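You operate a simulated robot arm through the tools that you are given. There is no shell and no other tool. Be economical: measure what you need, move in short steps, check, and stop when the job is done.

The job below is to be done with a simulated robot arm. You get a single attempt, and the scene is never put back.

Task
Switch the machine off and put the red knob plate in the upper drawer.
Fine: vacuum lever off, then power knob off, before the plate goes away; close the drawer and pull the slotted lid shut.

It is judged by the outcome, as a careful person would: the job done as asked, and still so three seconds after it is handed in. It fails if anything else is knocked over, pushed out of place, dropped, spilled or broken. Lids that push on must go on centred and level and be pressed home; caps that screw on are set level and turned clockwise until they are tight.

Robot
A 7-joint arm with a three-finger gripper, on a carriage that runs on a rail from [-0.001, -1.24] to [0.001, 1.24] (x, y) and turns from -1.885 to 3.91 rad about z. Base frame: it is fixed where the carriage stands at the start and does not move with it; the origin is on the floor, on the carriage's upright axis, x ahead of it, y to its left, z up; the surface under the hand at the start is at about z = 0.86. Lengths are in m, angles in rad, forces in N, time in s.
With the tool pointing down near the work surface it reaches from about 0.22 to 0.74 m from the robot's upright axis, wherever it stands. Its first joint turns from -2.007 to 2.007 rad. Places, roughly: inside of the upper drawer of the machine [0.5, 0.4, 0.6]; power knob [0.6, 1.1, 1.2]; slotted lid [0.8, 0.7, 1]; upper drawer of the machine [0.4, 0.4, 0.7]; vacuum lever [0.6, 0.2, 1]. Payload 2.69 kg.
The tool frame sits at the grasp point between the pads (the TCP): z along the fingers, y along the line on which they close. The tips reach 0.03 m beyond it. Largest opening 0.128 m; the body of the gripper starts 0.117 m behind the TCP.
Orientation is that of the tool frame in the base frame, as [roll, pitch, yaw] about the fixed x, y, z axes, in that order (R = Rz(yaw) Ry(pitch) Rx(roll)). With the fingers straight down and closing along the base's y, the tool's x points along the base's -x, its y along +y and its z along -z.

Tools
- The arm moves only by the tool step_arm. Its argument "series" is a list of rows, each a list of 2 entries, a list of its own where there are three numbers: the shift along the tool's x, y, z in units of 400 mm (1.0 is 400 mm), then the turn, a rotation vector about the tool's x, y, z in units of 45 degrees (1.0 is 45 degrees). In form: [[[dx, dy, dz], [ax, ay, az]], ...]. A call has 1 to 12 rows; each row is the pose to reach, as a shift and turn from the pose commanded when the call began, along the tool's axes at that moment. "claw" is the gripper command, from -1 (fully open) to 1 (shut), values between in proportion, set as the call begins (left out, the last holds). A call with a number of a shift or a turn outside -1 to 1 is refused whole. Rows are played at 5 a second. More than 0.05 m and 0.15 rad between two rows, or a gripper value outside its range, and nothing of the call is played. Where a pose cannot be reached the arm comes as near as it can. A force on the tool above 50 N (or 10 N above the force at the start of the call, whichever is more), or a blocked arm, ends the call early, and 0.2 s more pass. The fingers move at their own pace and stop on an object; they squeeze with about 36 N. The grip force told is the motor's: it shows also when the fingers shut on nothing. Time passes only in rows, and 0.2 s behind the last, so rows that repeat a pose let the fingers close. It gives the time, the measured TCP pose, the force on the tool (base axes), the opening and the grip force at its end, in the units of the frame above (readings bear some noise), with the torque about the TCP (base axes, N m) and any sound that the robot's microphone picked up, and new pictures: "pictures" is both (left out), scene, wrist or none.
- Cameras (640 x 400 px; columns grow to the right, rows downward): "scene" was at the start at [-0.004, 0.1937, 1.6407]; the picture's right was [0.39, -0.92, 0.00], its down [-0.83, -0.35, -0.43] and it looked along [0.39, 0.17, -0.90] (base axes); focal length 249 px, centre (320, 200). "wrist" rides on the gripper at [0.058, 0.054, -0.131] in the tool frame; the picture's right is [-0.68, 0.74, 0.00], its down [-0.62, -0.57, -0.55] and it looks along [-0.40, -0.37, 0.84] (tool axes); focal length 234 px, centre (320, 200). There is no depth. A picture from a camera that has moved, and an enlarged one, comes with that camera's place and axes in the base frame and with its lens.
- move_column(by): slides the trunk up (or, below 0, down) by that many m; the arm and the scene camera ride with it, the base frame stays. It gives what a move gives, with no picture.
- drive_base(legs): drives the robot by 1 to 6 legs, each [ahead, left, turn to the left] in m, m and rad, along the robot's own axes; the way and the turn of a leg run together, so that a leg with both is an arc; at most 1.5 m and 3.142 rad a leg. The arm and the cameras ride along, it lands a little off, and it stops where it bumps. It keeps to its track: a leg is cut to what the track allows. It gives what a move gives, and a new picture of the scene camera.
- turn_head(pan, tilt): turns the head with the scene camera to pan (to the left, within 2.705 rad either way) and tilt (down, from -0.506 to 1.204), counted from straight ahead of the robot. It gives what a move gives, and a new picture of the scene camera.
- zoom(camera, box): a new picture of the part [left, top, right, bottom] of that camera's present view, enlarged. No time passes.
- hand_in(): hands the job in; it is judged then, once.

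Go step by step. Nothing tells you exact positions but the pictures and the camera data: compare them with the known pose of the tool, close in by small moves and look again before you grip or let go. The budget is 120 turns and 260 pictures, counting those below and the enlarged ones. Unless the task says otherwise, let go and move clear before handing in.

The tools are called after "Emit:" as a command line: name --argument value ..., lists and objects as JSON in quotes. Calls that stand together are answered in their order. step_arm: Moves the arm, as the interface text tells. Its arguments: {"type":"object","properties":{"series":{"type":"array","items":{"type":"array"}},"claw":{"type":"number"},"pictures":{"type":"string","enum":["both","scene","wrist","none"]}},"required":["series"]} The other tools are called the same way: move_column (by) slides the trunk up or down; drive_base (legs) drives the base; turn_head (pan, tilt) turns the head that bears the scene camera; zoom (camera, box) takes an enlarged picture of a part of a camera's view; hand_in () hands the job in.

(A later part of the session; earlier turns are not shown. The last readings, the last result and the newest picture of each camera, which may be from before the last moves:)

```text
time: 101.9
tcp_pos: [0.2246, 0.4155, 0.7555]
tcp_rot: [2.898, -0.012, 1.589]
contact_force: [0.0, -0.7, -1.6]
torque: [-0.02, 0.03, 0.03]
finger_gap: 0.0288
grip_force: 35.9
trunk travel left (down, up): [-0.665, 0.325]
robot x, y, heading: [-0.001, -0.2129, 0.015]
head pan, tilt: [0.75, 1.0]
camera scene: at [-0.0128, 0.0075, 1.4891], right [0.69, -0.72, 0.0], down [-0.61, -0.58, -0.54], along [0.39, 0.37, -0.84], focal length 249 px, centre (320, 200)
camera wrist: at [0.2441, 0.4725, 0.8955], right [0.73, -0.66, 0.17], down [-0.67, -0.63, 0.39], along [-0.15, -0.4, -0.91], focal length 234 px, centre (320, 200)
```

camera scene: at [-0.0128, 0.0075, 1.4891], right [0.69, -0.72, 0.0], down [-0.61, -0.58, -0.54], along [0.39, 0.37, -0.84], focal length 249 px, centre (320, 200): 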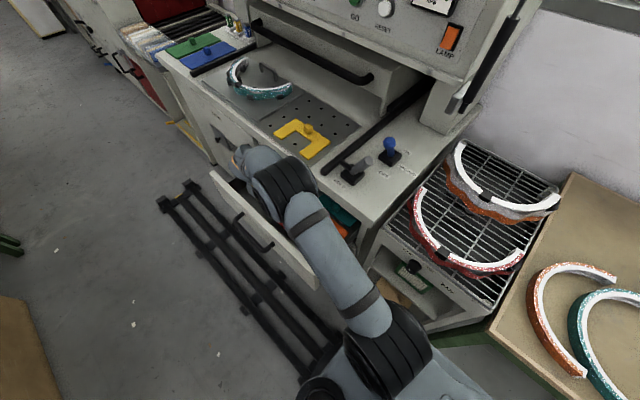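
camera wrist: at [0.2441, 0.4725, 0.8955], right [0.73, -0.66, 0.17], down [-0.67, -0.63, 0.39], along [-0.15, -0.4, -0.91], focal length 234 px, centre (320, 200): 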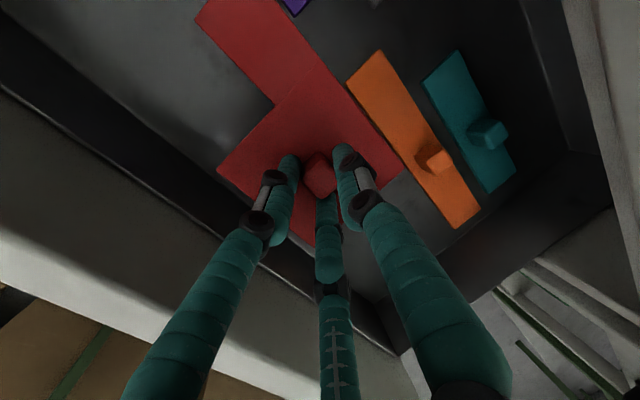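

Clear of the neighbours. Continue down until contact.

Emit:
step_arm --series '[[[0, -0.006, 0.0243], [0, 0, 0]], [[0, -0.012, 0.0486], [0, 0, 0]], [[0, -0.018, 0.073], [0, 0, 0]]]' --pictures "wrist"

```text
time: 102.7
tcp_pos: [0.2245, 0.4161, 0.7258]
tcp_rot: [2.897, -0.007, 1.59]
contact_force: [-0.6, 0.6, -1.8]
torque: [-0.05, 0.03, 0.03]
finger_gap: 0.029
grip_force: 36.4
trunk travel left (down, up): [-0.665, 0.325]
robot x, y, heading: [-0.0035, -0.2102, 0.01]
head pan, tilt: [0.75, 1.0]
camera wrist: at [0.244, 0.4735, 0.865], right [0.73, -0.66, 0.17], down [-0.67, -0.63, 0.39], along [-0.15, -0.4, -0.9], focal length 234 px, centre (320, 200)
```

wrist: 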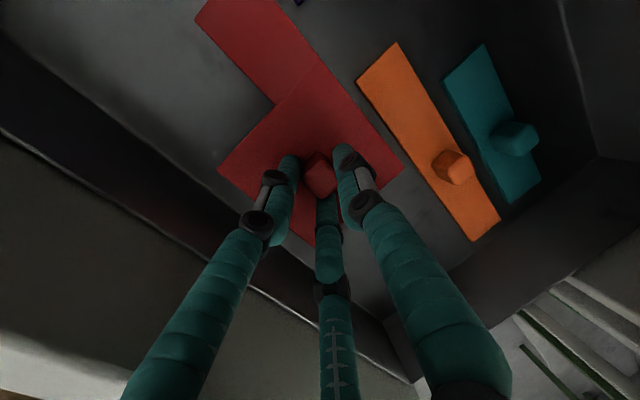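

Still free; continue.

Emit:
step_arm --series '[[[0, -0.005, 0.02], [0, 0, 0]], [[0, -0.01, 0.04], [0, 0, 0]], [[0, -0.014, 0.058], [0, 0, 0]]]' --pictures "wrist"

```text
time: 103.5
tcp_pos: [0.2262, 0.4162, 0.7016]
tcp_rot: [2.897, -0.01, 1.592]
contact_force: [0.5, -1.0, -1.9]
torque: [-0.06, 0.02, -0.04]
finger_gap: 0.0287
grip_force: 35.7
trunk travel left (down, up): [-0.665, 0.325]
robot x, y, heading: [0.002, -0.2085, 0.011]
head pan, tilt: [0.75, 1.0]
camera wrist: at [0.2453, 0.4735, 0.8414], right [0.73, -0.66, 0.17], down [-0.67, -0.63, 0.39], along [-0.15, -0.4, -0.91], focal length 234 px, centre (320, 200)
```

wrist: 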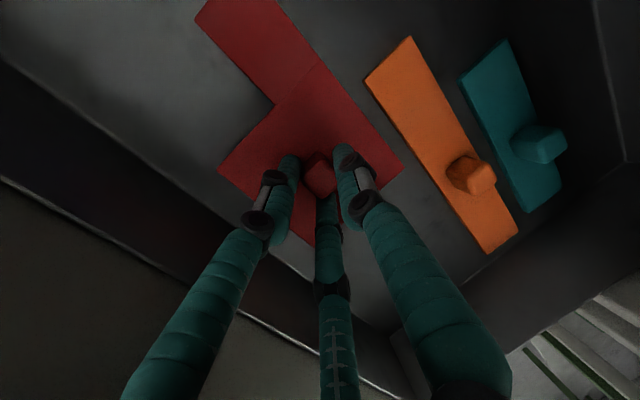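

Nearly at the floor; smaller steps now.

Emit:
step_arm --series '[[[0, -0.003, 0.0125], [0, 0, 0]], [[0, -0.006, 0.025], [0, 0, 0]], [[0, -0.009, 0.0375], [0, 0, 0]]]' --pictures "wrist"

```text
time: 104.3
tcp_pos: [0.2305, 0.4159, 0.6959]
tcp_rot: [2.891, -0.024, 1.584]
contact_force: [0.2, -14.1, 32.2]
torque: [-1.1, 0.48, 0.0]
finger_gap: 0.0288
grip_force: 36.2
trunk travel left (down, up): [-0.665, 0.325]
robot x, y, heading: [-0.0017, -0.2139, 0.015]
head pan, tilt: [0.75, 1.0]
stopped in row 3: the force on the tool passed its limit at 51 N (the readings are from after the stop); the commanded pose is now the measured one
camera wrist: at [0.2491, 0.4706, 0.8371], right [0.72, -0.67, 0.17], down [-0.67, -0.64, 0.38], along [-0.15, -0.38, -0.91], focal length 234 px, centre (320, 200)
```

wrist: 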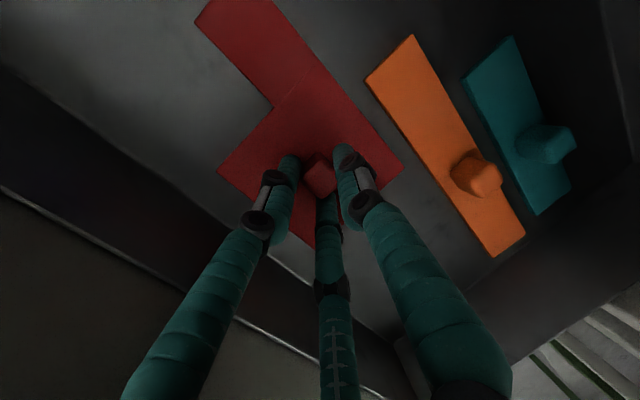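

The plate rests on the drawer floor (contact right under the hand). Release.

Emit:
step_arm --series '[[[0, 0.001, -0.004], [0, 0, 0]], [[0, 0.001, -0.004], [0, 0, 0]], [[0, 0.001, -0.004], [0, 0, 0]], [[0, 0.001, -0.004], [0, 0, 0]], [[0, 0.015, -0.06], [0, 0, 0]], [[0, 0.03, -0.12], [0, 0, 0]], [[0, 0.055, -0.23], [0, 0, 0]]]' --claw 0.15 --pictures "wrist"

```text
time: 105.9
tcp_pos: [0.2285, 0.42, 0.7886]
tcp_rot: [2.892, -0.017, 1.591]
contact_force: [0.1, -0.2, -0.3]
torque: [0.02, 0.0, 0.0]
finger_gap: 0.0546
grip_force: 0.1
trunk travel left (down, up): [-0.665, 0.325]
robot x, y, heading: [-0.0012, -0.2084, 0.01]
head pan, tilt: [0.75, 1.0]
camera wrist: at [0.2482, 0.4748, 0.93], right [0.73, -0.67, 0.17], down [-0.67, -0.64, 0.38], along [-0.15, -0.39, -0.91], focal length 234 px, centre (320, 200)
```

wrist: 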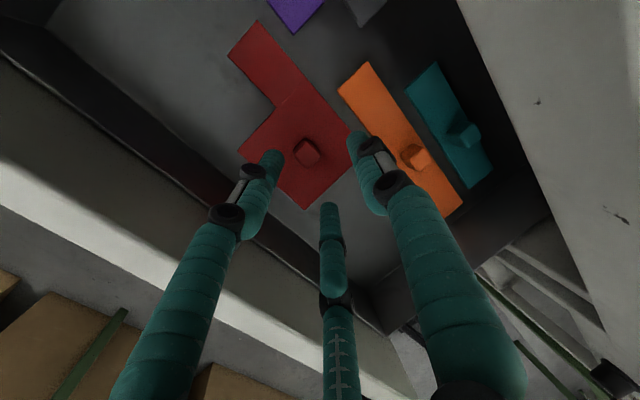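

The plate lies flat in the drawer's free area. I raise, back out over the front panel, and lay the tool flat again for the handle.

Emit:
move_column --by 0.21

Emit:
drive_base --legs '[[0, -0.02, 0]]'

Emit:
step_arm --series '[[[-0.005, -0.07, -0.07], [-0.165, 0, 0]], [[-0.01, -0.15, -0.13], [-0.33, 0, 0]], [[-0.015, -0.225, -0.2], [-0.5, 0, 0]], [[-0.02, -0.3, -0.265], [-0.665, 0, 0]], [[-0.025, -0.375, -0.33], [-0.83, 0, 0]], [[-0.03, -0.45, -0.39], [-1, 0, 0]]]' --pictures "both"

```text
time: 108.2
tcp_pos: [0.2307, 0.4198, 0.9979]
tcp_rot: [2.894, -0.021, 1.589]
contact_force: [0.8, 1.3, -0.5]
torque: [0.01, 0.0, -0.01]
finger_gap: 0.0543
grip_force: 0.1
trunk travel left (down, up): [-0.875, 0.115]
robot x, y, heading: [-0.0007, -0.2118, 0.012]
head pan, tilt: [0.75, 1.0]
```

```text
time: 109.0
tcp_pos: [0.229, 0.4005, 0.9987]
tcp_rot: [2.895, -0.019, 1.59]
contact_force: [-0.7, 0.0, -0.5]
torque: [0.02, -0.01, 0.02]
finger_gap: 0.0548
grip_force: 0.1
trunk travel left (down, up): [-0.875, 0.115]
robot x, y, heading: [0.0013, -0.2293, 0.012]
head pan, tilt: [0.75, 1.0]
camera scene: at [-0.0125, -0.0116, 1.6989], right [0.69, -0.72, 0.0], down [-0.61, -0.58, -0.54], along [0.39, 0.37, -0.84], focal length 249 px, centre (320, 200)
```

scene: 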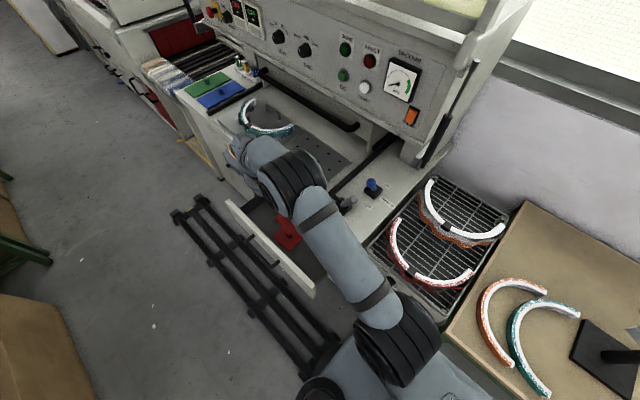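

```text
time: 110.4
tcp_pos: [0.0191, 0.3807, 1.1055]
tcp_rot: [2.105, -0.022, 1.589]
contact_force: [0.8, 0.5, 0.7]
torque: [-0.02, 0.07, -0.01]
finger_gap: 0.0545
grip_force: 0.0
out of reach, approached as far as the arm can: row 2, 3, 4, 5
trunk travel left (down, up): [-0.875, 0.115]
robot x, y, heading: [-0.0022, -0.229, 0.015]
head pan, tilt: [0.75, 1.0]
camera scene: at [-0.0144, -0.0133, 1.6993], right [0.69, -0.72, 0.0], down [-0.61, -0.58, -0.54], along [0.39, 0.37, -0.84], focal length 249 px, centre (320, 200)
camera wrist: at [-0.0675, 0.4365, 1.2186], right [0.39, -0.68, 0.62], down [-0.75, -0.62, -0.22], along [0.54, -0.38, -0.75], focal length 234 px, centre (320, 200)
```

scene: 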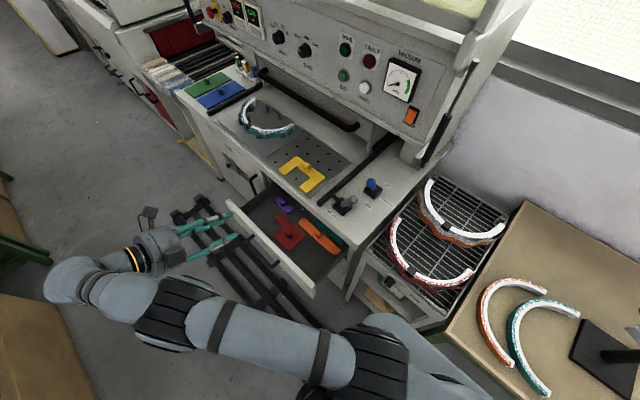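
wrist: 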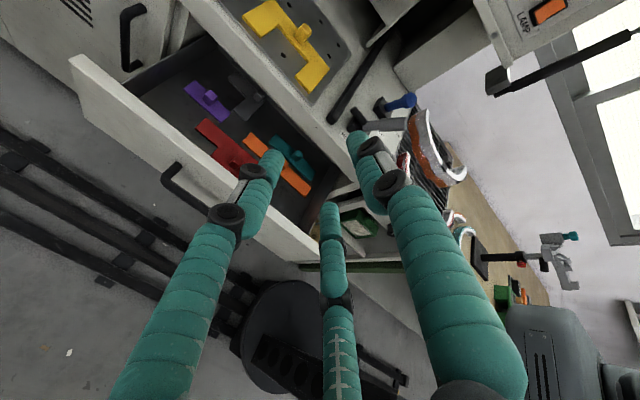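

The plate is in place. I close the fist, lower in front of the drawer, then push the panel shut above the handle.

Emit:
step_arm --series '[[[0, 0, 0], [0, 0, 0]], [[0, 0, 0], [0, 0, 0]], [[0, 0, 0], [0, 0, 0]], [[0, 0, 0], [0, 0, 0]]]' --claw 1 --pictures "none"

Emit:
move_column --by -0.3

Emit:
step_arm --series '[[[0.03, 0, 0], [0, 0, 0]]]' --pictures "both"

```text
time: 111.4
tcp_pos: [0.0187, 0.3828, 1.1046]
tcp_rot: [2.108, -0.018, 1.589]
contact_force: [0.1, 0.9, 0.1]
torque: [0.0, -0.02, -0.03]
finger_gap: 0.0024
grip_force: 17.2
trunk travel left (down, up): [-0.875, 0.115]
robot x, y, heading: [0.0012, -0.2289, 0.013]
head pan, tilt: [0.75, 1.0]
```

```text
time: 114.4
tcp_pos: [0.0192, 0.3822, 0.8053]
tcp_rot: [2.109, -0.019, 1.589]
contact_force: [0.0, 0.0, 0.0]
torque: [0.01, 0.03, 0.01]
finger_gap: 0.0017
grip_force: 31.5
trunk travel left (down, up): [-0.575, 0.415]
robot x, y, heading: [0.0006, -0.2334, 0.015]
head pan, tilt: [0.75, 1.0]
```

```text
time: 114.8
tcp_pos: [0.0175, 0.3944, 0.805]
tcp_rot: [2.109, -0.02, 1.591]
contact_force: [-0.2, 0.6, -0.4]
torque: [0.0, 0.04, 0.03]
finger_gap: 0.0021
grip_force: 31.2
trunk travel left (down, up): [-0.575, 0.415]
robot x, y, heading: [-0.0011, -0.2338, 0.017]
head pan, tilt: [0.75, 1.0]
camera scene: at [-0.0128, -0.0123, 1.3991], right [0.69, -0.72, 0.0], down [-0.61, -0.58, -0.54], along [0.39, 0.37, -0.84], focal length 249 px, centre (320, 200)
camera wrist: at [-0.0687, 0.4489, 0.9181], right [0.39, -0.68, 0.62], down [-0.75, -0.63, -0.22], along [0.54, -0.38, -0.75], focal length 234 px, centre (320, 200)
```

scene: 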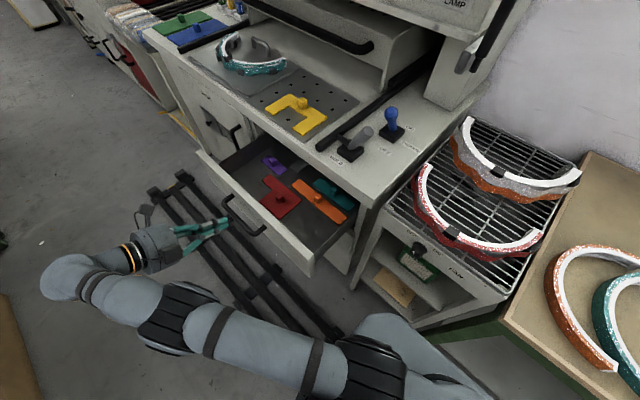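
wrist: 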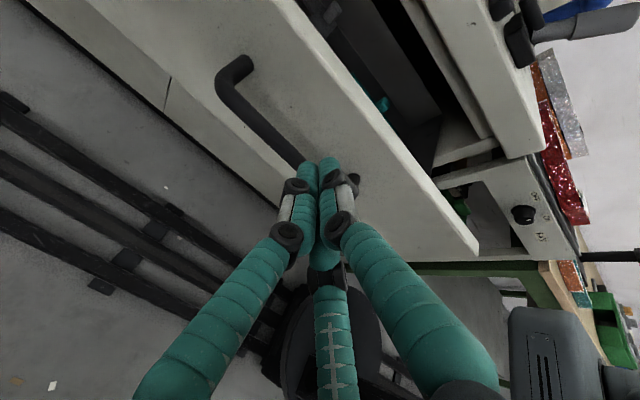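

Push forward in small rows.

Emit:
step_arm --series '[[[0, 0.0256, 0.043], [0, 0, 0]], [[0, 0.051, 0.086], [0, 0, 0]], [[0, 0.077, 0.129], [0, 0, 0]], [[0, 0.102, 0.172], [0, 0, 0]], [[0, 0.128, 0.215], [0, 0, 0]], [[0, 0.154, 0.258], [0, 0, 0]], [[0, 0.179, 0.301], [0, 0, 0]], [[0, 0.205, 0.344], [0, 0, 0]], [[0, 0.23, 0.387], [0, 0, 0]], [[0, 0.256, 0.43], [0, 0, 0]]]' --pictures "both"

```text
time: 117.0
tcp_pos: [0.2207, 0.398, 0.8061]
tcp_rot: [2.109, -0.018, 1.588]
contact_force: [0.4, -0.5, -0.5]
torque: [0.02, 0.02, 0.02]
finger_gap: 0.002
grip_force: 31.5
trunk travel left (down, up): [-0.575, 0.415]
robot x, y, heading: [0.0003, -0.2301, 0.013]
head pan, tilt: [0.75, 1.0]
camera scene: at [-0.0118, -0.0123, 1.3991], right [0.69, -0.72, 0.0], down [-0.61, -0.58, -0.54], along [0.39, 0.37, -0.84], focal length 249 px, centre (320, 200)
camera wrist: at [0.1352, 0.4535, 0.9198], right [0.39, -0.68, 0.62], down [-0.75, -0.63, -0.22], along [0.54, -0.38, -0.75], focal length 234 px, centre (320, 200)
```

scene: 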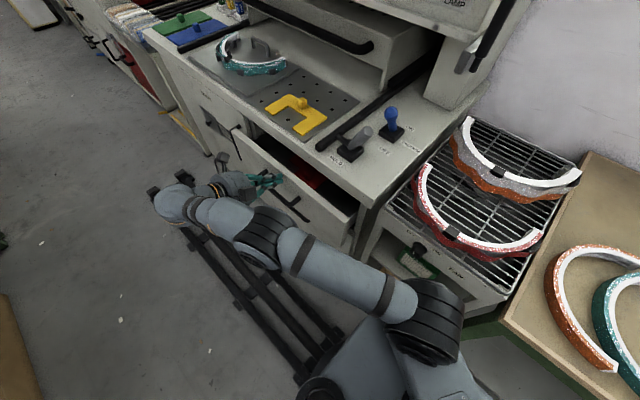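
wrist: 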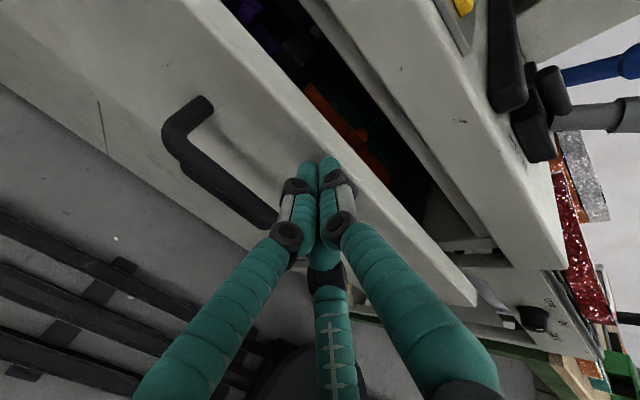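

Sliding shut smoothly. Push the rest until it stops.

Emit:
step_arm --series '[[[0, 0.0256, 0.043], [0, 0, 0]], [[0, 0.045, 0.09], [0, 0, 0]], [[0, 0.064, 0.137], [0, 0, 0]], [[0, 0.083, 0.184], [0, 0, 0]]]' --pictures "both"

```text
time: 118.0
tcp_pos: [0.2884, 0.4, 0.795]
tcp_rot: [2.112, -0.02, 1.599]
contact_force: [-24.4, -6.2, 4.0]
torque: [0.03, -0.14, -0.19]
finger_gap: 0.002
grip_force: 31.4
trunk travel left (down, up): [-0.575, 0.415]
robot x, y, heading: [-0.0012, -0.2321, 0.011]
head pan, tilt: [0.75, 1.0]
camera scene: at [-0.0166, -0.0136, 1.3993], right [0.69, -0.72, 0.0], down [-0.6, -0.58, -0.54], along [0.39, 0.38, -0.84], focal length 249 px, centre (320, 200)
camera wrist: at [0.2029, 0.4534, 0.9095], right [0.4, -0.68, 0.62], down [-0.74, -0.63, -0.22], along [0.54, -0.37, -0.76], focal length 234 px, centre (320, 200)
```

scene: 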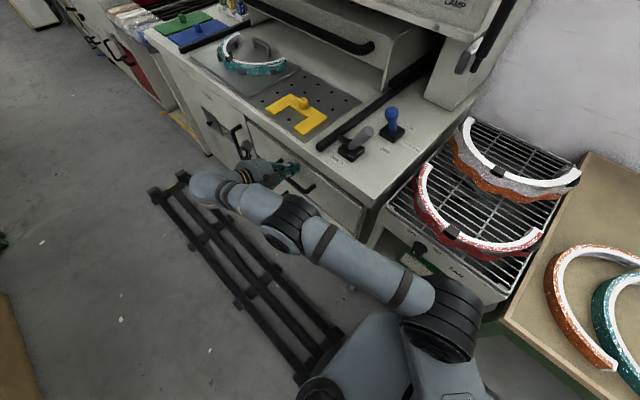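
wrist: 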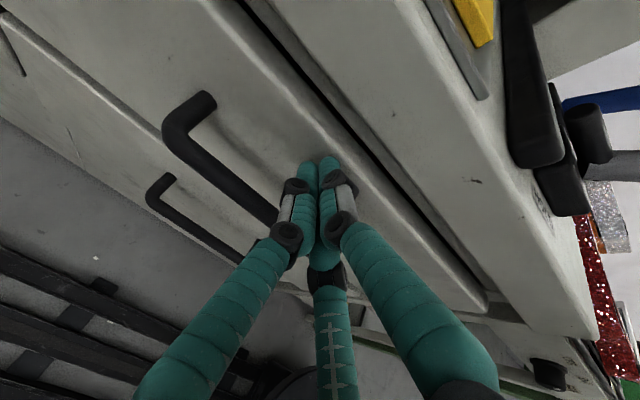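

Drawer is shut against its stop. I back off and go look at the slotted lid.

Emit:
step_arm --series '[[[0, -0.03, -0.09], [0, 0, 0]], [[0, -0.07, -0.18], [0, 0, 0]], [[0, -0.11, -0.26], [0, 0, 0]]]' --pictures "none"

Emit:
turn_head --pan 0.85 --tilt 0.5

Emit:
zoom --camera "scene" --box '[200, 100, 480, 300]'

```text
time: 118.8
tcp_pos: [0.183, 0.3941, 0.8103]
tcp_rot: [2.108, -0.018, 1.59]
contact_force: [0.4, 0.0, -0.4]
torque: [0.03, 0.0, 0.05]
finger_gap: 0.0021
grip_force: 31.8
trunk travel left (down, up): [-0.575, 0.415]
robot x, y, heading: [-0.001, -0.2272, 0.016]
head pan, tilt: [0.75, 1.0]
```

```text
time: 119.7
tcp_pos: [0.185, 0.3941, 0.8093]
tcp_rot: [2.108, -0.019, 1.589]
contact_force: [0.0, -0.3, 0.9]
torque: [0.02, 0.0, -0.01]
finger_gap: 0.0024
grip_force: 31.7
trunk travel left (down, up): [-0.575, 0.415]
robot x, y, heading: [0.0025, -0.2334, 0.013]
head pan, tilt: [0.85, 0.499]
camera scene: at [-0.0038, 0.0086, 1.4401], right [0.76, -0.65, 0.0], down [-0.31, -0.36, -0.88], along [0.57, 0.67, -0.48], focal length 249 px, centre (320, 200)
```

scene: 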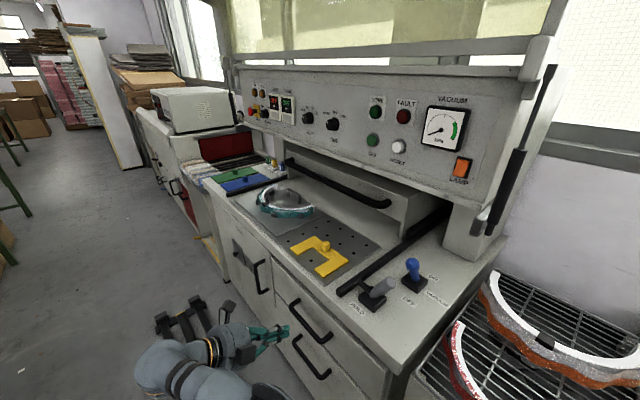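

```text
2.00 times, centred on (340, 200) of scene
camera zoom: at [-0.0038, 0.0086, 1.4401], right [0.76, -0.65, 0.0], down [-0.31, -0.36, -0.88], along [0.57, 0.67, -0.48], focal length 498 px, centre (280, 200)
```

zoom: 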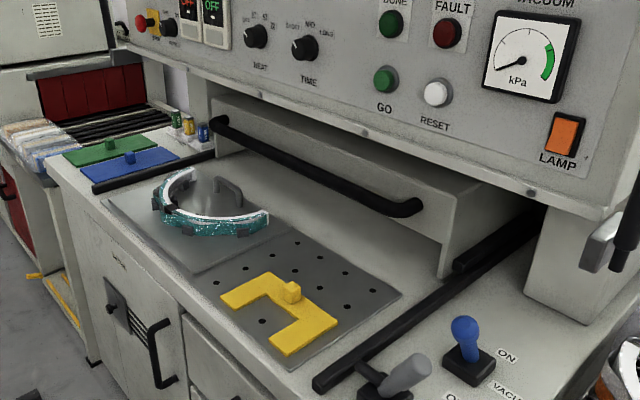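

The lid is a sliding box: front bottom edge ≈ (x 0.664, z 0.90), handle bar at x≈0.61, z≈1.05, y 0.41–0.97, running on the side rails. I must check whether it clears the arch and yellow plate; I raise and move over there.

Emit:
move_column --by 0.26

Emit:
drive_base --legs '[[0, 0.3, 0]]'

Emit:
step_arm --series '[[[0, 0, 0], [-0.15, 0, 0]], [[0, 0, 0], [-0.3, 0, 0]], [[0, 0, 0], [-0.45, 0, 0]]]' --claw 0.2 --pictures "wrist"

```text
time: 122.4
tcp_pos: [0.1848, 0.3937, 1.0697]
tcp_rot: [2.108, -0.019, 1.589]
contact_force: [-0.4, 0.7, -0.2]
torque: [-0.01, 0.0, 0.03]
finger_gap: 0.0021
grip_force: 31.8
trunk travel left (down, up): [-0.835, 0.155]
robot x, y, heading: [0.0024, -0.2301, 0.014]
head pan, tilt: [0.85, 0.499]
```

```text
time: 124.5
tcp_pos: [0.1835, 0.7036, 1.0687]
tcp_rot: [2.109, -0.02, 1.592]
contact_force: [-1.1, -0.2, 0.0]
torque: [0.0, -0.02, 0.01]
finger_gap: 0.0022
grip_force: 31.5
trunk travel left (down, up): [-0.835, 0.155]
robot x, y, heading: [-0.0003, 0.0784, 0.019]
head pan, tilt: [0.85, 0.499]
camera scene: at [-0.0036, 0.3189, 1.7001], right [0.76, -0.65, 0.0], down [-0.31, -0.36, -0.88], along [0.57, 0.67, -0.48], focal length 249 px, centre (320, 200)
```

scene: 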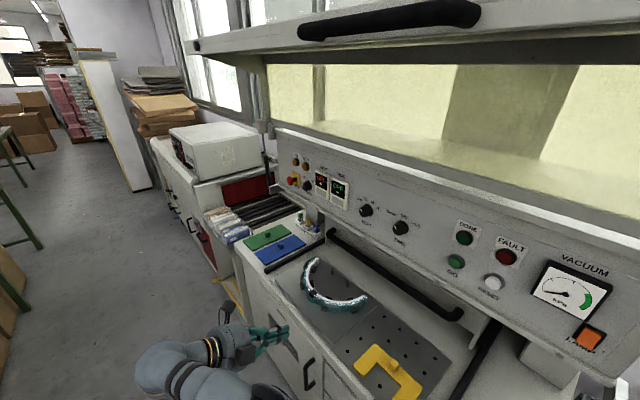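

```text
time: 125.3
tcp_pos: [0.1822, 0.7041, 1.0688]
tcp_rot: [1.754, -0.019, 1.592]
contact_force: [0.0, -0.1, -0.8]
torque: [0.01, -0.01, -0.03]
finger_gap: 0.0515
grip_force: 0.1
trunk travel left (down, up): [-0.835, 0.155]
robot x, y, heading: [0.0028, 0.0822, 0.015]
head pan, tilt: [0.85, 0.499]
camera wrist: at [0.0622, 0.7584, 1.1462], right [0.15, -0.69, 0.71], down [-0.63, -0.62, -0.47], along [0.76, -0.38, -0.52], focal length 234 px, centre (320, 200)
```

wrist: 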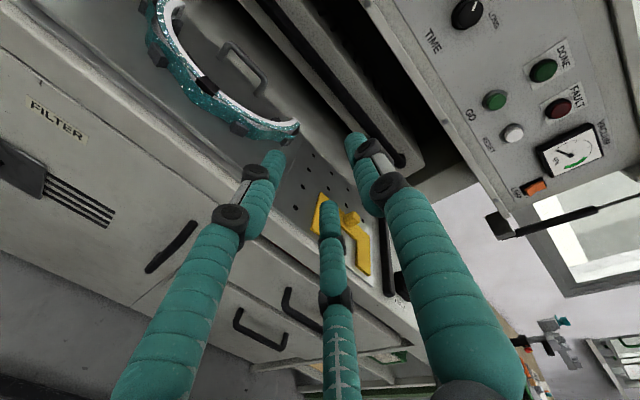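

The view from above can't tell the heights; I lower the wrist camera to bed level for a side view.

Emit:
move_column --by -0.19

Emit:
step_arm --series '[[[0, 0, 0], [-0.1, 0, 0]], [[0, 0, 0], [-0.2, 0, 0]]]' --pictures "wrist"

Emit:
zoom --camera "wrist" --box '[140, 0, 420, 200]'

```text
time: 127.3
tcp_pos: [0.1828, 0.7034, 0.8794]
tcp_rot: [1.754, -0.02, 1.592]
contact_force: [0.1, 0.1, -0.4]
torque: [0.03, 0.04, 0.02]
finger_gap: 0.0513
grip_force: 0.1
trunk travel left (down, up): [-0.645, 0.345]
robot x, y, heading: [-0.0012, 0.0795, 0.014]
head pan, tilt: [0.85, 0.499]
```

```text
time: 127.9
tcp_pos: [0.1841, 0.7029, 0.8788]
tcp_rot: [1.596, -0.021, 1.591]
contact_force: [-0.4, -0.5, 0.8]
torque: [0.01, 0.0, 0.0]
finger_gap: 0.0512
grip_force: 0.0
trunk travel left (down, up): [-0.645, 0.345]
robot x, y, heading: [-0.0015, 0.0782, 0.015]
head pan, tilt: [0.85, 0.499]
camera wrist: at [0.0526, 0.7583, 0.9365], right [0.03, -0.69, 0.72], down [-0.55, -0.62, -0.56], along [0.83, -0.38, -0.4], focal length 234 px, centre (320, 200)
```

wrist: 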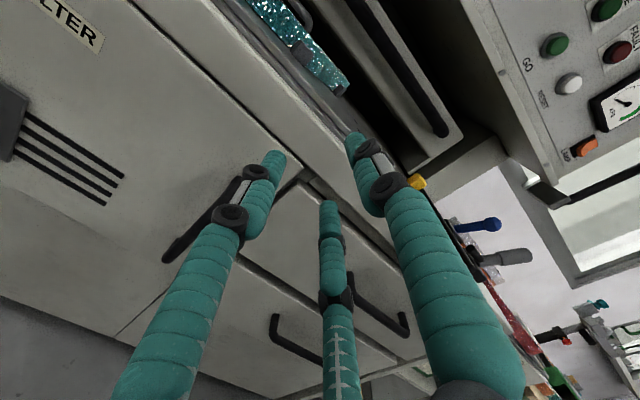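

```text
2.00 times, centred on (280, 100) of wrist
camera zoom: at [0.0526, 0.7583, 0.9365], right [0.03, -0.69, 0.72], down [-0.55, -0.62, -0.56], along [0.83, -0.38, -0.4], focal length 468 px, centre (400, 400)
```

zoom: 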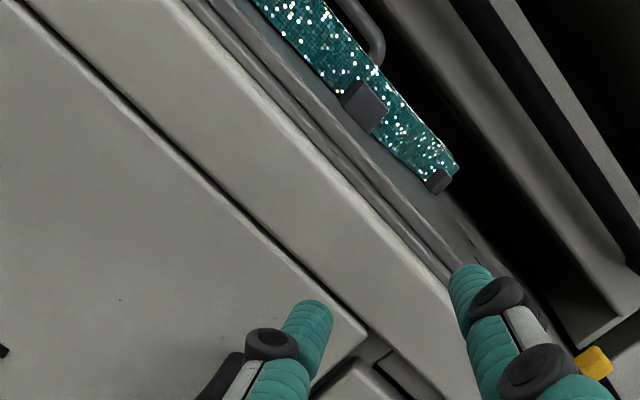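

I need finer detail on the lid's lower edge versus the arch top.

Emit:
zoom --camera "wrist" --box '[290, 0, 410, 100]'

Emit:
zoom --camera "wrist" --box '[340, 80, 480, 200]'

```text
4.00 times, centred on (350, 50) of wrist
camera zoom: at [0.0526, 0.7583, 0.9365], right [0.03, -0.69, 0.72], down [-0.55, -0.62, -0.56], along [0.83, -0.38, -0.4], focal length 937 px, centre (200, 800)
```

zoom: 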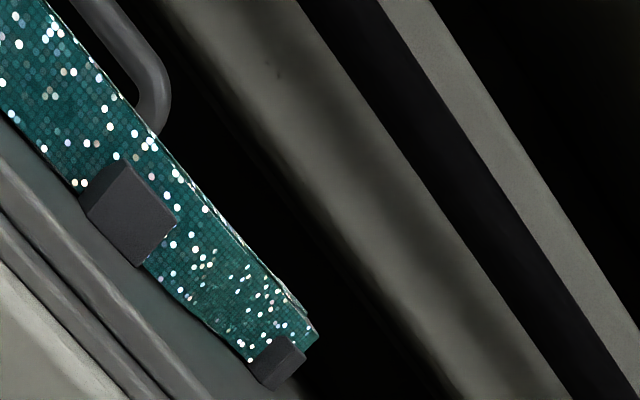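

```text
3.33 times, centred on (410, 140) of wrist
camera zoom: at [0.0526, 0.7583, 0.9365], right [0.03, -0.69, 0.72], down [-0.55, -0.62, -0.56], along [0.83, -0.38, -0.4], focal length 781 px, centre (20, 400)
```

zoom: 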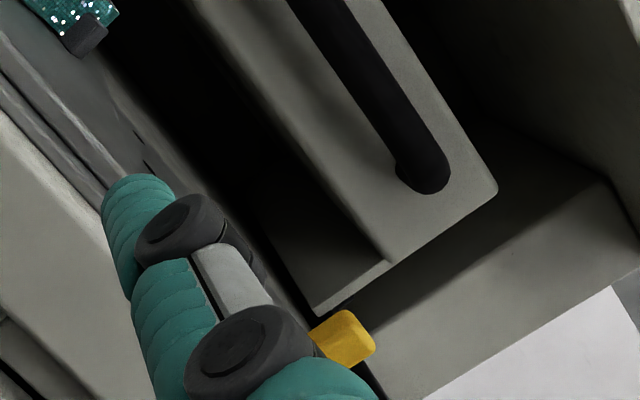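

The front face's lower edge is at z≈0.96 (only the side walls reach the rails), so it passes over the arch (top ≈0.92) and the yellow knob. Handle bar ≈ (0.62, y 0.42–0.97, 1.02). I raise and align with its centre.

Emit:
move_column --by 0.145

Emit:
drive_base --legs '[[0, 0.12, 0]]'

Emit:
step_arm --series '[[[-0.05, 0, 0.1], [0, 0, 0]], [[-0.1, 0, 0.2], [0, 0, 0]], [[-0.15, 0, 0.3], [0, 0, 0]], [[-0.2, 0, 0.4], [0, 0, 0]], [[-0.25, 0, 0.5], [0, 0, 0]], [[-0.29, 0, 0.6], [0, 0, 0]], [[-0.32, 0, 0.7], [0, 0, 0]]]' --pictures "both"

```text
time: 129.7
tcp_pos: [0.1828, 0.7032, 1.0233]
tcp_rot: [1.595, -0.02, 1.593]
contact_force: [0.1, -0.5, -0.1]
torque: [-0.04, 0.01, -0.01]
finger_gap: 0.0511
grip_force: 0.1
trunk travel left (down, up): [-0.79, 0.2]
robot x, y, heading: [-0.0, 0.079, 0.017]
head pan, tilt: [0.85, 0.499]
```

```text
time: 130.9
tcp_pos: [0.1825, 0.8275, 1.024]
tcp_rot: [1.597, -0.021, 1.591]
contact_force: [-0.5, -0.3, 0.4]
torque: [0.0, -0.06, -0.02]
finger_gap: 0.0511
grip_force: 0.1
trunk travel left (down, up): [-0.79, 0.2]
robot x, y, heading: [0.0018, 0.1986, 0.015]
head pan, tilt: [0.85, 0.499]
camera scene: at [-0.0036, 0.4427, 1.655], right [0.76, -0.65, 0.0], down [-0.31, -0.37, -0.88], along [0.57, 0.67, -0.48], focal length 249 px, centre (320, 200)
```

scene: 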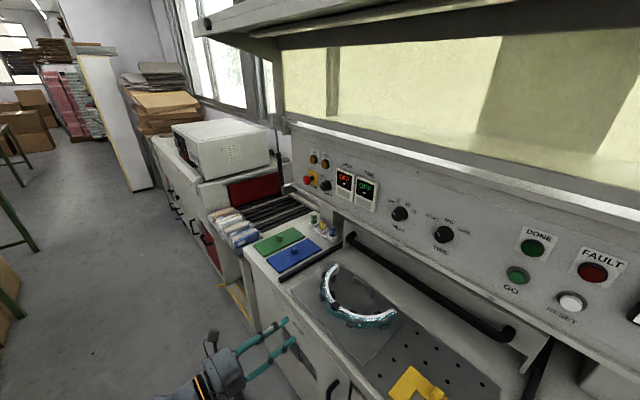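

```text
time: 132.5
tcp_pos: [0.4673, 0.7007, 1.0132]
tcp_rot: [1.598, -0.019, 1.593]
contact_force: [0.3, 0.0, 0.2]
torque: [-0.02, -0.02, 0.0]
finger_gap: 0.0513
grip_force: 0.0
trunk travel left (down, up): [-0.79, 0.2]
robot x, y, heading: [-0.0009, 0.2028, 0.015]
head pan, tilt: [0.85, 0.499]
camera scene: at [-0.0022, 0.4403, 1.6553], right [0.76, -0.65, 0.0], down [-0.31, -0.36, -0.88], along [0.57, 0.67, -0.48], focal length 249 px, centre (320, 200)
camera wrist: at [0.3355, 0.755, 1.0708], right [0.04, -0.69, 0.72], down [-0.55, -0.62, -0.56], along [0.83, -0.38, -0.4], focal length 234 px, centre (320, 200)
```

scene: 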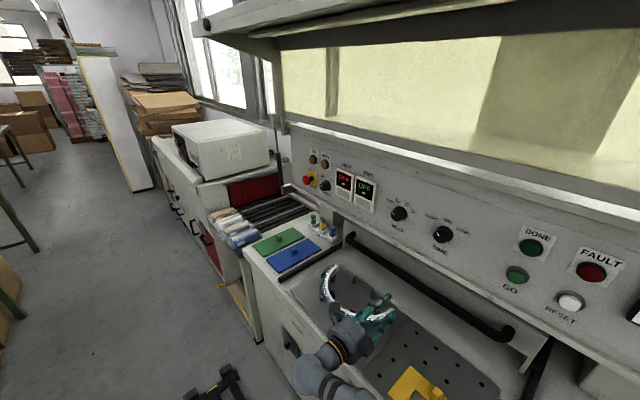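
wrist: 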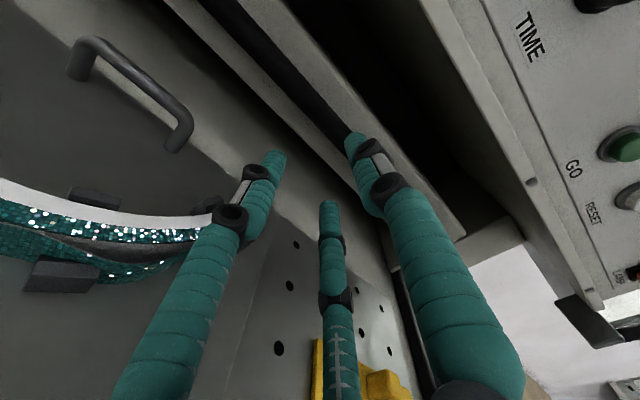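

Bar height confirmed ≈1.02. Advance so the bar sits between thumb and fingers.

Emit:
step_arm --series '[[[0, 0.025, 0.08], [0, 0, 0]], [[0, 0.025, 0.16], [0, 0, 0]], [[0, 0.025, 0.23], [0, 0, 0]], [[0, 0.025, 0.28], [0, 0, 0]]]' --pictures "wrist"

```text
time: 133.5
tcp_pos: [0.5771, 0.7092, 1.0201]
tcp_rot: [1.598, -0.02, 1.593]
contact_force: [-0.8, 0.4, -0.3]
torque: [-0.01, 0.03, -0.01]
finger_gap: 0.0512
grip_force: 0.1
trunk travel left (down, up): [-0.79, 0.2]
robot x, y, heading: [0.0009, 0.2014, 0.013]
head pan, tilt: [0.85, 0.499]
camera wrist: at [0.4469, 0.7628, 1.0784], right [0.03, -0.69, 0.72], down [-0.55, -0.62, -0.56], along [0.83, -0.38, -0.4], focal length 234 px, centre (320, 200)
```

wrist: 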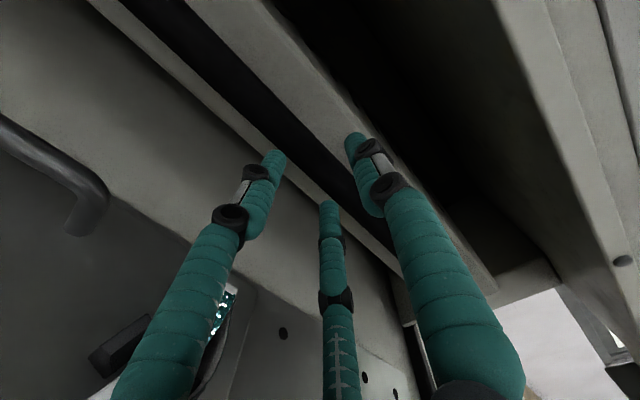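

The bar is between the fingers, about 48 mm ahead of the TCP; advance 18 mm and close.

Emit:
step_arm --series '[[[0, 0, 0.025], [0, 0, 0]], [[0, 0, 0.045], [0, 0, 0]]]' --pictures "none"

Emit:
step_arm --series '[[[0, 0, 0], [0, 0, 0]], [[0, 0, 0], [0, 0, 0]], [[0, 0, 0], [0, 0, 0]], [[0, 0, 0], [0, 0, 0]]]' --claw 1 --pictures "wrist"

```text
time: 134.1
tcp_pos: [0.5906, 0.7114, 1.016]
tcp_rot: [1.603, -0.012, 1.597]
contact_force: [-25.7, 0.3, -13.6]
torque: [-0.09, 0.27, 0.22]
finger_gap: 0.0573
grip_force: 4.7
trunk travel left (down, up): [-0.79, 0.2]
robot x, y, heading: [-0.0025, 0.2003, 0.012]
head pan, tilt: [0.85, 0.499]
```

```text
time: 134.7
tcp_pos: [0.5814, 0.7114, 1.019]
tcp_rot: [1.605, -0.023, 1.602]
contact_force: [-26.2, -10.0, -5.3]
torque: [0.1, 0.45, -0.69]
finger_gap: 0.0242
grip_force: 5.6
trunk travel left (down, up): [-0.79, 0.2]
robot x, y, heading: [-0.0035, 0.2039, 0.015]
head pan, tilt: [0.85, 0.499]
stopped in row 2: the force on the tool passed its limit at 53 N (the readings are from after the stop); the commanded pose is now the measured one
camera wrist: at [0.45, 0.7643, 1.0781], right [0.05, -0.69, 0.72], down [-0.55, -0.62, -0.56], along [0.83, -0.37, -0.41], focal length 234 px, centre (320, 200)
```

wrist: 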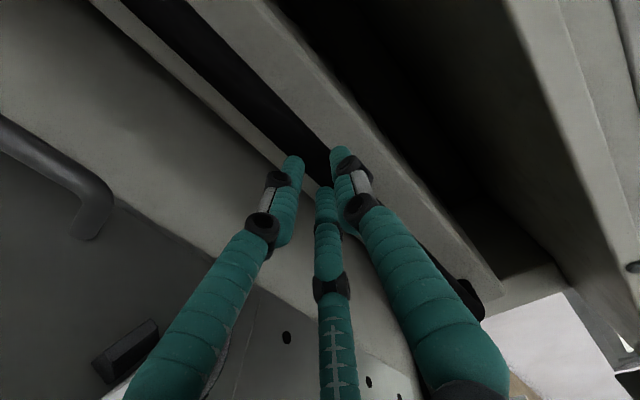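

The tips touch the lid face; I ease back a few mm and finish closing on the bar.

Emit:
step_arm --series '[[[0, 0, -0.01], [0, 0, 0]], [[0, 0, -0.015], [0, 0, 0]], [[0, 0, -0.015], [0, 0, 0]], [[0, 0, -0.015], [0, 0, 0]]]' --claw 1 --pictures "wrist"

```text
time: 135.7
tcp_pos: [0.5824, 0.7114, 1.0198]
tcp_rot: [1.6, -0.024, 1.599]
contact_force: [-4.4, 0.3, 0.3]
torque: [-0.04, -0.14, 0.06]
finger_gap: 0.002
grip_force: 31.3
trunk travel left (down, up): [-0.79, 0.2]
robot x, y, heading: [0.0013, 0.2048, 0.014]
head pan, tilt: [0.85, 0.499]
camera wrist: at [0.4522, 0.7645, 1.0782], right [0.04, -0.69, 0.72], down [-0.55, -0.62, -0.56], along [0.84, -0.37, -0.41], focal length 234 px, centre (320, 200)
```

wrist: 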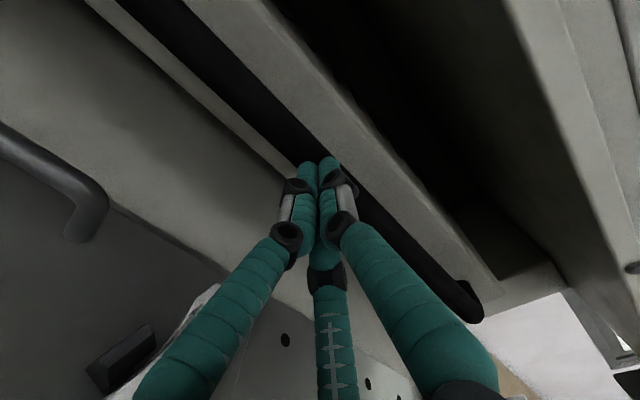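

The fingers slipped off the front of the bar: it is thicker (~33 mm) and a bit deeper than I thought. Back up, open wider, go deeper.

Emit:
step_arm --series '[[[0, 0, -0.1], [0, 0, 0]], [[0, -0.015, -0.15], [0, 0, 0]], [[0, -0.015, -0.15], [0, 0, 0]], [[0, -0.015, -0.15], [0, 0, 0]], [[0, -0.015, -0.15], [0, 0, 0]]]' --claw -0.35 --pictures "wrist"

Emit:
step_arm --series '[[[0, 0, 0.08], [0, 0, 0]], [[0, 0, 0.15], [0, 0, 0]], [[0, 0, 0.19], [0, 0, 0]], [[0, 0, 0.225], [0, 0, 0]]]' --pictures "wrist"

```text
time: 136.9
tcp_pos: [0.5206, 0.7102, 1.0147]
tcp_rot: [1.602, -0.023, 1.6]
contact_force: [-0.2, 0.9, -1.0]
torque: [0.01, 0.0, -0.06]
finger_gap: 0.0868
grip_force: 0.5
trunk travel left (down, up): [-0.79, 0.2]
robot x, y, heading: [-0.0042, 0.2019, 0.013]
head pan, tilt: [0.85, 0.499]
camera wrist: at [0.3898, 0.7639, 1.073], right [0.04, -0.69, 0.72], down [-0.55, -0.62, -0.56], along [0.84, -0.37, -0.41], focal length 234 px, centre (320, 200)
```

wrist: 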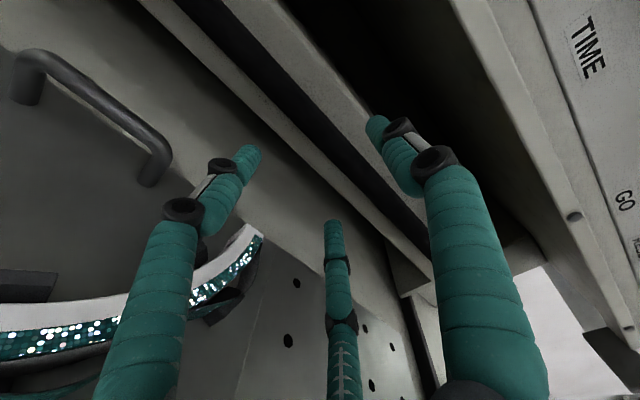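

```text
time: 137.9
tcp_pos: [0.6125, 0.7125, 1.0144]
tcp_rot: [1.606, -0.015, 1.596]
contact_force: [0.8, 1.1, -0.5]
torque: [0.01, -0.01, 0.03]
finger_gap: 0.0863
grip_force: 0.1
trunk travel left (down, up): [-0.79, 0.2]
robot x, y, heading: [-0.0001, 0.2021, 0.023]
head pan, tilt: [0.85, 0.499]
camera wrist: at [0.4814, 0.7663, 1.0728], right [0.04, -0.69, 0.72], down [-0.55, -0.62, -0.56], along [0.83, -0.38, -0.41], focal length 234 px, centre (320, 200)
```

wrist: 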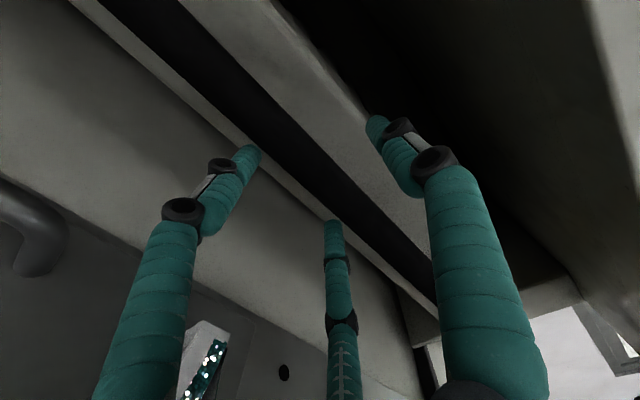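

Now the bar lies well between the fingers with no contact. Close.

Emit:
step_arm --series '[[[0, 0, 0.01], [0, 0, 0]], [[0, 0, 0.01], [0, 0, 0]], [[0, 0, 0.01], [0, 0, 0]], [[0, 0, 0.01], [0, 0, 0]], [[0, 0, 0.01], [0, 0, 0]]]' --claw 1 --pictures "wrist"

```text
time: 139.1
tcp_pos: [0.6143, 0.7142, 1.0105]
tcp_rot: [1.611, -0.013, 1.596]
contact_force: [-1.7, 2.9, -15.2]
torque: [-0.62, 0.18, 0.2]
finger_gap: 0.0396
grip_force: 32.5
out of reach, approached as far as the arm can: row 1, 2, 3, 4, 5
trunk travel left (down, up): [-0.79, 0.2]
robot x, y, heading: [0.0017, 0.2057, 0.018]
head pan, tilt: [0.85, 0.499]
camera wrist: at [0.4837, 0.7686, 1.0702], right [0.05, -0.68, 0.73], down [-0.55, -0.62, -0.55], along [0.83, -0.38, -0.41], focal length 234 px, centre (320, 200)
```

wrist: 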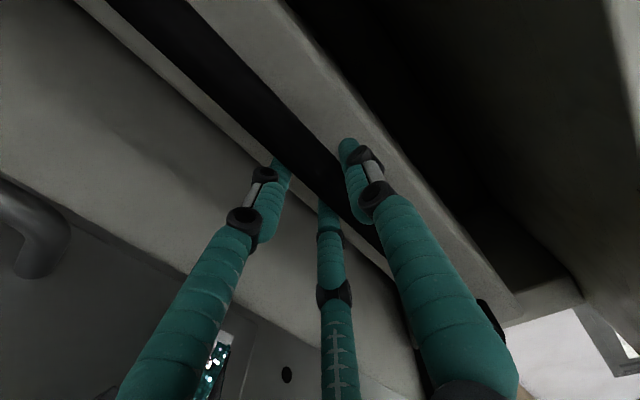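

Handle gripped (40 mm). Pull the lid out slowly.

Emit:
step_arm --series '[[[0, -0.001, -0.03], [0, 0, 0]], [[0, -0.003, -0.07], [0, 0, 0]], [[0, -0.005, -0.12], [0, 0, 0]], [[0, -0.007, -0.17], [0, 0, 0]], [[0, -0.009, -0.22], [0, 0, 0]], [[0, -0.011, -0.27], [0, 0, 0]]]' --pictures "both"

```text
time: 140.5
tcp_pos: [0.5009, 0.7147, 1.0099]
tcp_rot: [1.603, -0.017, 1.608]
contact_force: [-4.2, 17.1, -16.9]
torque: [-1.47, 0.34, 0.06]
finger_gap: 0.0397
grip_force: 44.9
trunk travel left (down, up): [-0.79, 0.2]
robot x, y, heading: [0.0017, 0.2026, 0.016]
head pan, tilt: [0.85, 0.499]
camera scene: at [-0.0043, 0.4475, 1.6542], right [0.76, -0.65, 0.0], down [-0.31, -0.37, -0.88], along [0.57, 0.67, -0.48], focal length 249 px, centre (320, 200)
camera wrist: at [0.3704, 0.7668, 1.0694], right [0.05, -0.69, 0.72], down [-0.54, -0.63, -0.56], along [0.84, -0.37, -0.4], focal length 234 px, centre (320, 200)
```

scene: 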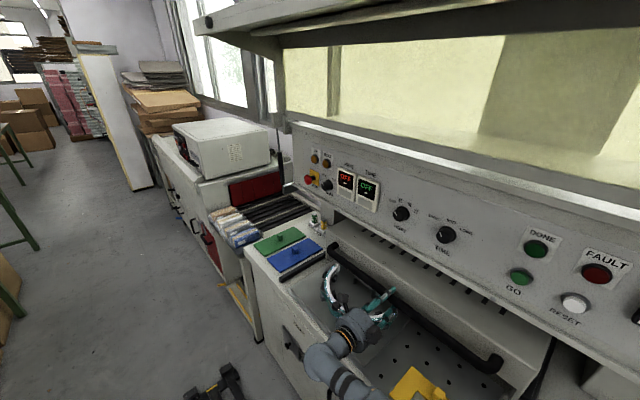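
wrist: 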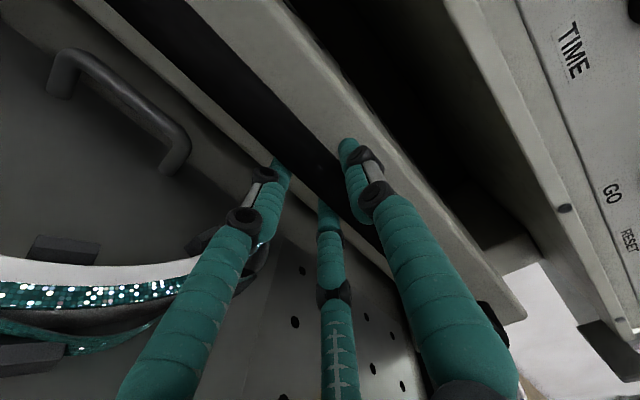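

The lid slides level with its slots visible, approaching the tray handle and arch; continue in small steps and watch.

Emit:
step_arm --series '[[[0, -0.001, -0.03], [0, 0, 0]], [[0, -0.002, -0.06], [0, 0, 0]], [[0, -0.003, -0.09], [0, 0, 0]], [[0, -0.005, -0.12], [0, 0, 0]]]' --pictures "both"

Emit:
zoom --camera "scene" --box '[260, 220, 480, 400]'

```text
time: 141.5
tcp_pos: [0.4554, 0.7139, 1.012]
tcp_rot: [1.605, -0.015, 1.604]
contact_force: [-3.2, 19.8, -21.7]
torque: [-1.55, 0.19, 0.51]
finger_gap: 0.0391
grip_force: 44.9
trunk travel left (down, up): [-0.79, 0.2]
robot x, y, heading: [-0.0005, 0.2048, 0.017]
head pan, tilt: [0.85, 0.499]
camera scene: at [-0.0031, 0.4489, 1.6538], right [0.76, -0.65, 0.0], down [-0.31, -0.37, -0.88], along [0.57, 0.67, -0.48], focal length 249 px, centre (320, 200)
camera wrist: at [0.3243, 0.7673, 1.0696], right [0.05, -0.68, 0.73], down [-0.55, -0.63, -0.55], along [0.84, -0.37, -0.4], focal length 234 px, centre (320, 200)
```

scene: 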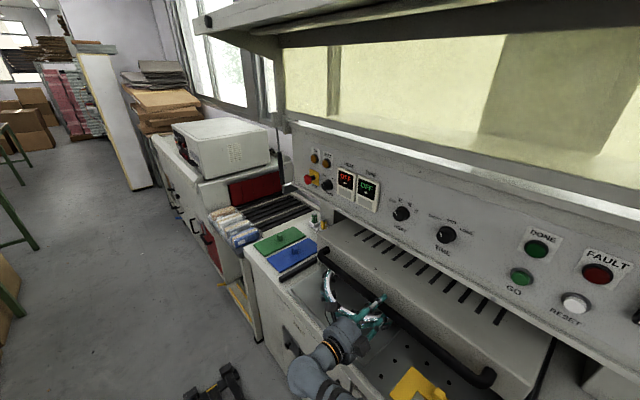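
wrist: 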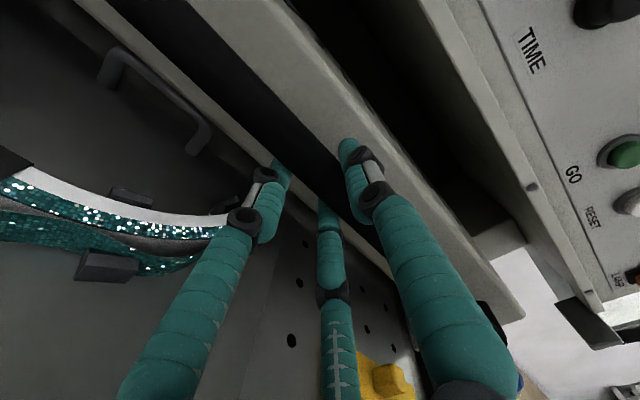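

```text
2.22 times, centred on (370, 310) of scene
camera zoom: at [-0.0031, 0.4489, 1.6538], right [0.76, -0.65, 0.0], down [-0.31, -0.37, -0.88], along [0.57, 0.67, -0.48], focal length 554 px, centre (209, -44)
```

zoom: 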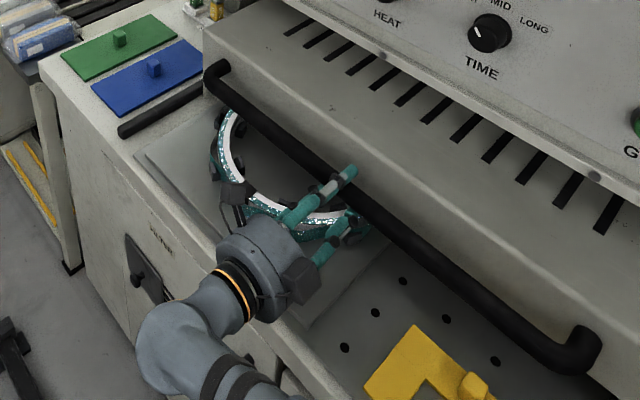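

Tray handle passed under cleanly. Continue over the arch.

Emit:
step_arm --series '[[[0, -0.001, -0.03], [0, 0, 0]], [[0, -0.002, -0.06], [0, 0, 0]], [[0, -0.003, -0.09], [0, 0, 0]], [[0, -0.005, -0.12], [0, 0, 0]], [[0, -0.006, -0.15], [0, 0, 0]], [[0, -0.007, -0.18], [0, 0, 0]]]' --pictures "both"

```text
time: 142.9
tcp_pos: [0.3839, 0.7136, 1.0114]
tcp_rot: [1.599, -0.012, 1.607]
contact_force: [-1.0, 30.1, -20.1]
torque: [-1.49, 0.23, -0.15]
finger_gap: 0.0395
grip_force: 44.7
trunk travel left (down, up): [-0.79, 0.2]
robot x, y, heading: [0.002, 0.2037, 0.012]
head pan, tilt: [0.85, 0.499]
camera scene: at [-0.0028, 0.4508, 1.6536], right [0.76, -0.65, 0.0], down [-0.31, -0.37, -0.88], along [0.57, 0.67, -0.48], focal length 249 px, centre (320, 200)
camera wrist: at [0.2526, 0.7668, 1.069], right [0.05, -0.68, 0.73], down [-0.54, -0.63, -0.56], along [0.84, -0.37, -0.4], focal length 234 px, centre (320, 200)
```

scene: 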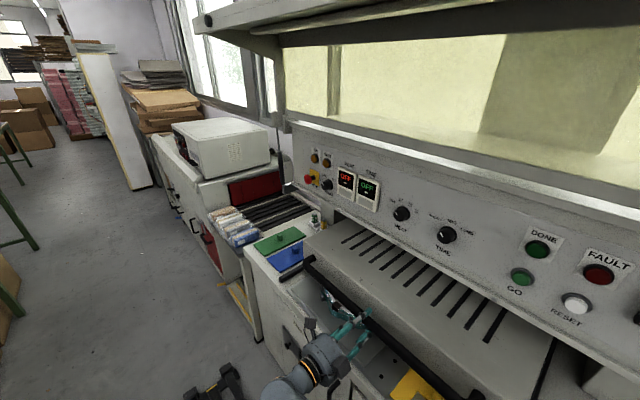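
wrist: 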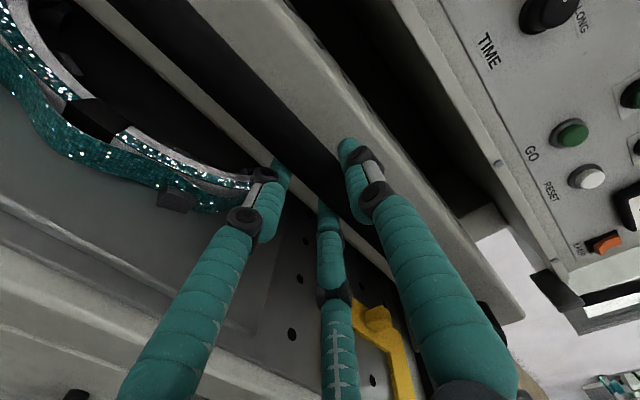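

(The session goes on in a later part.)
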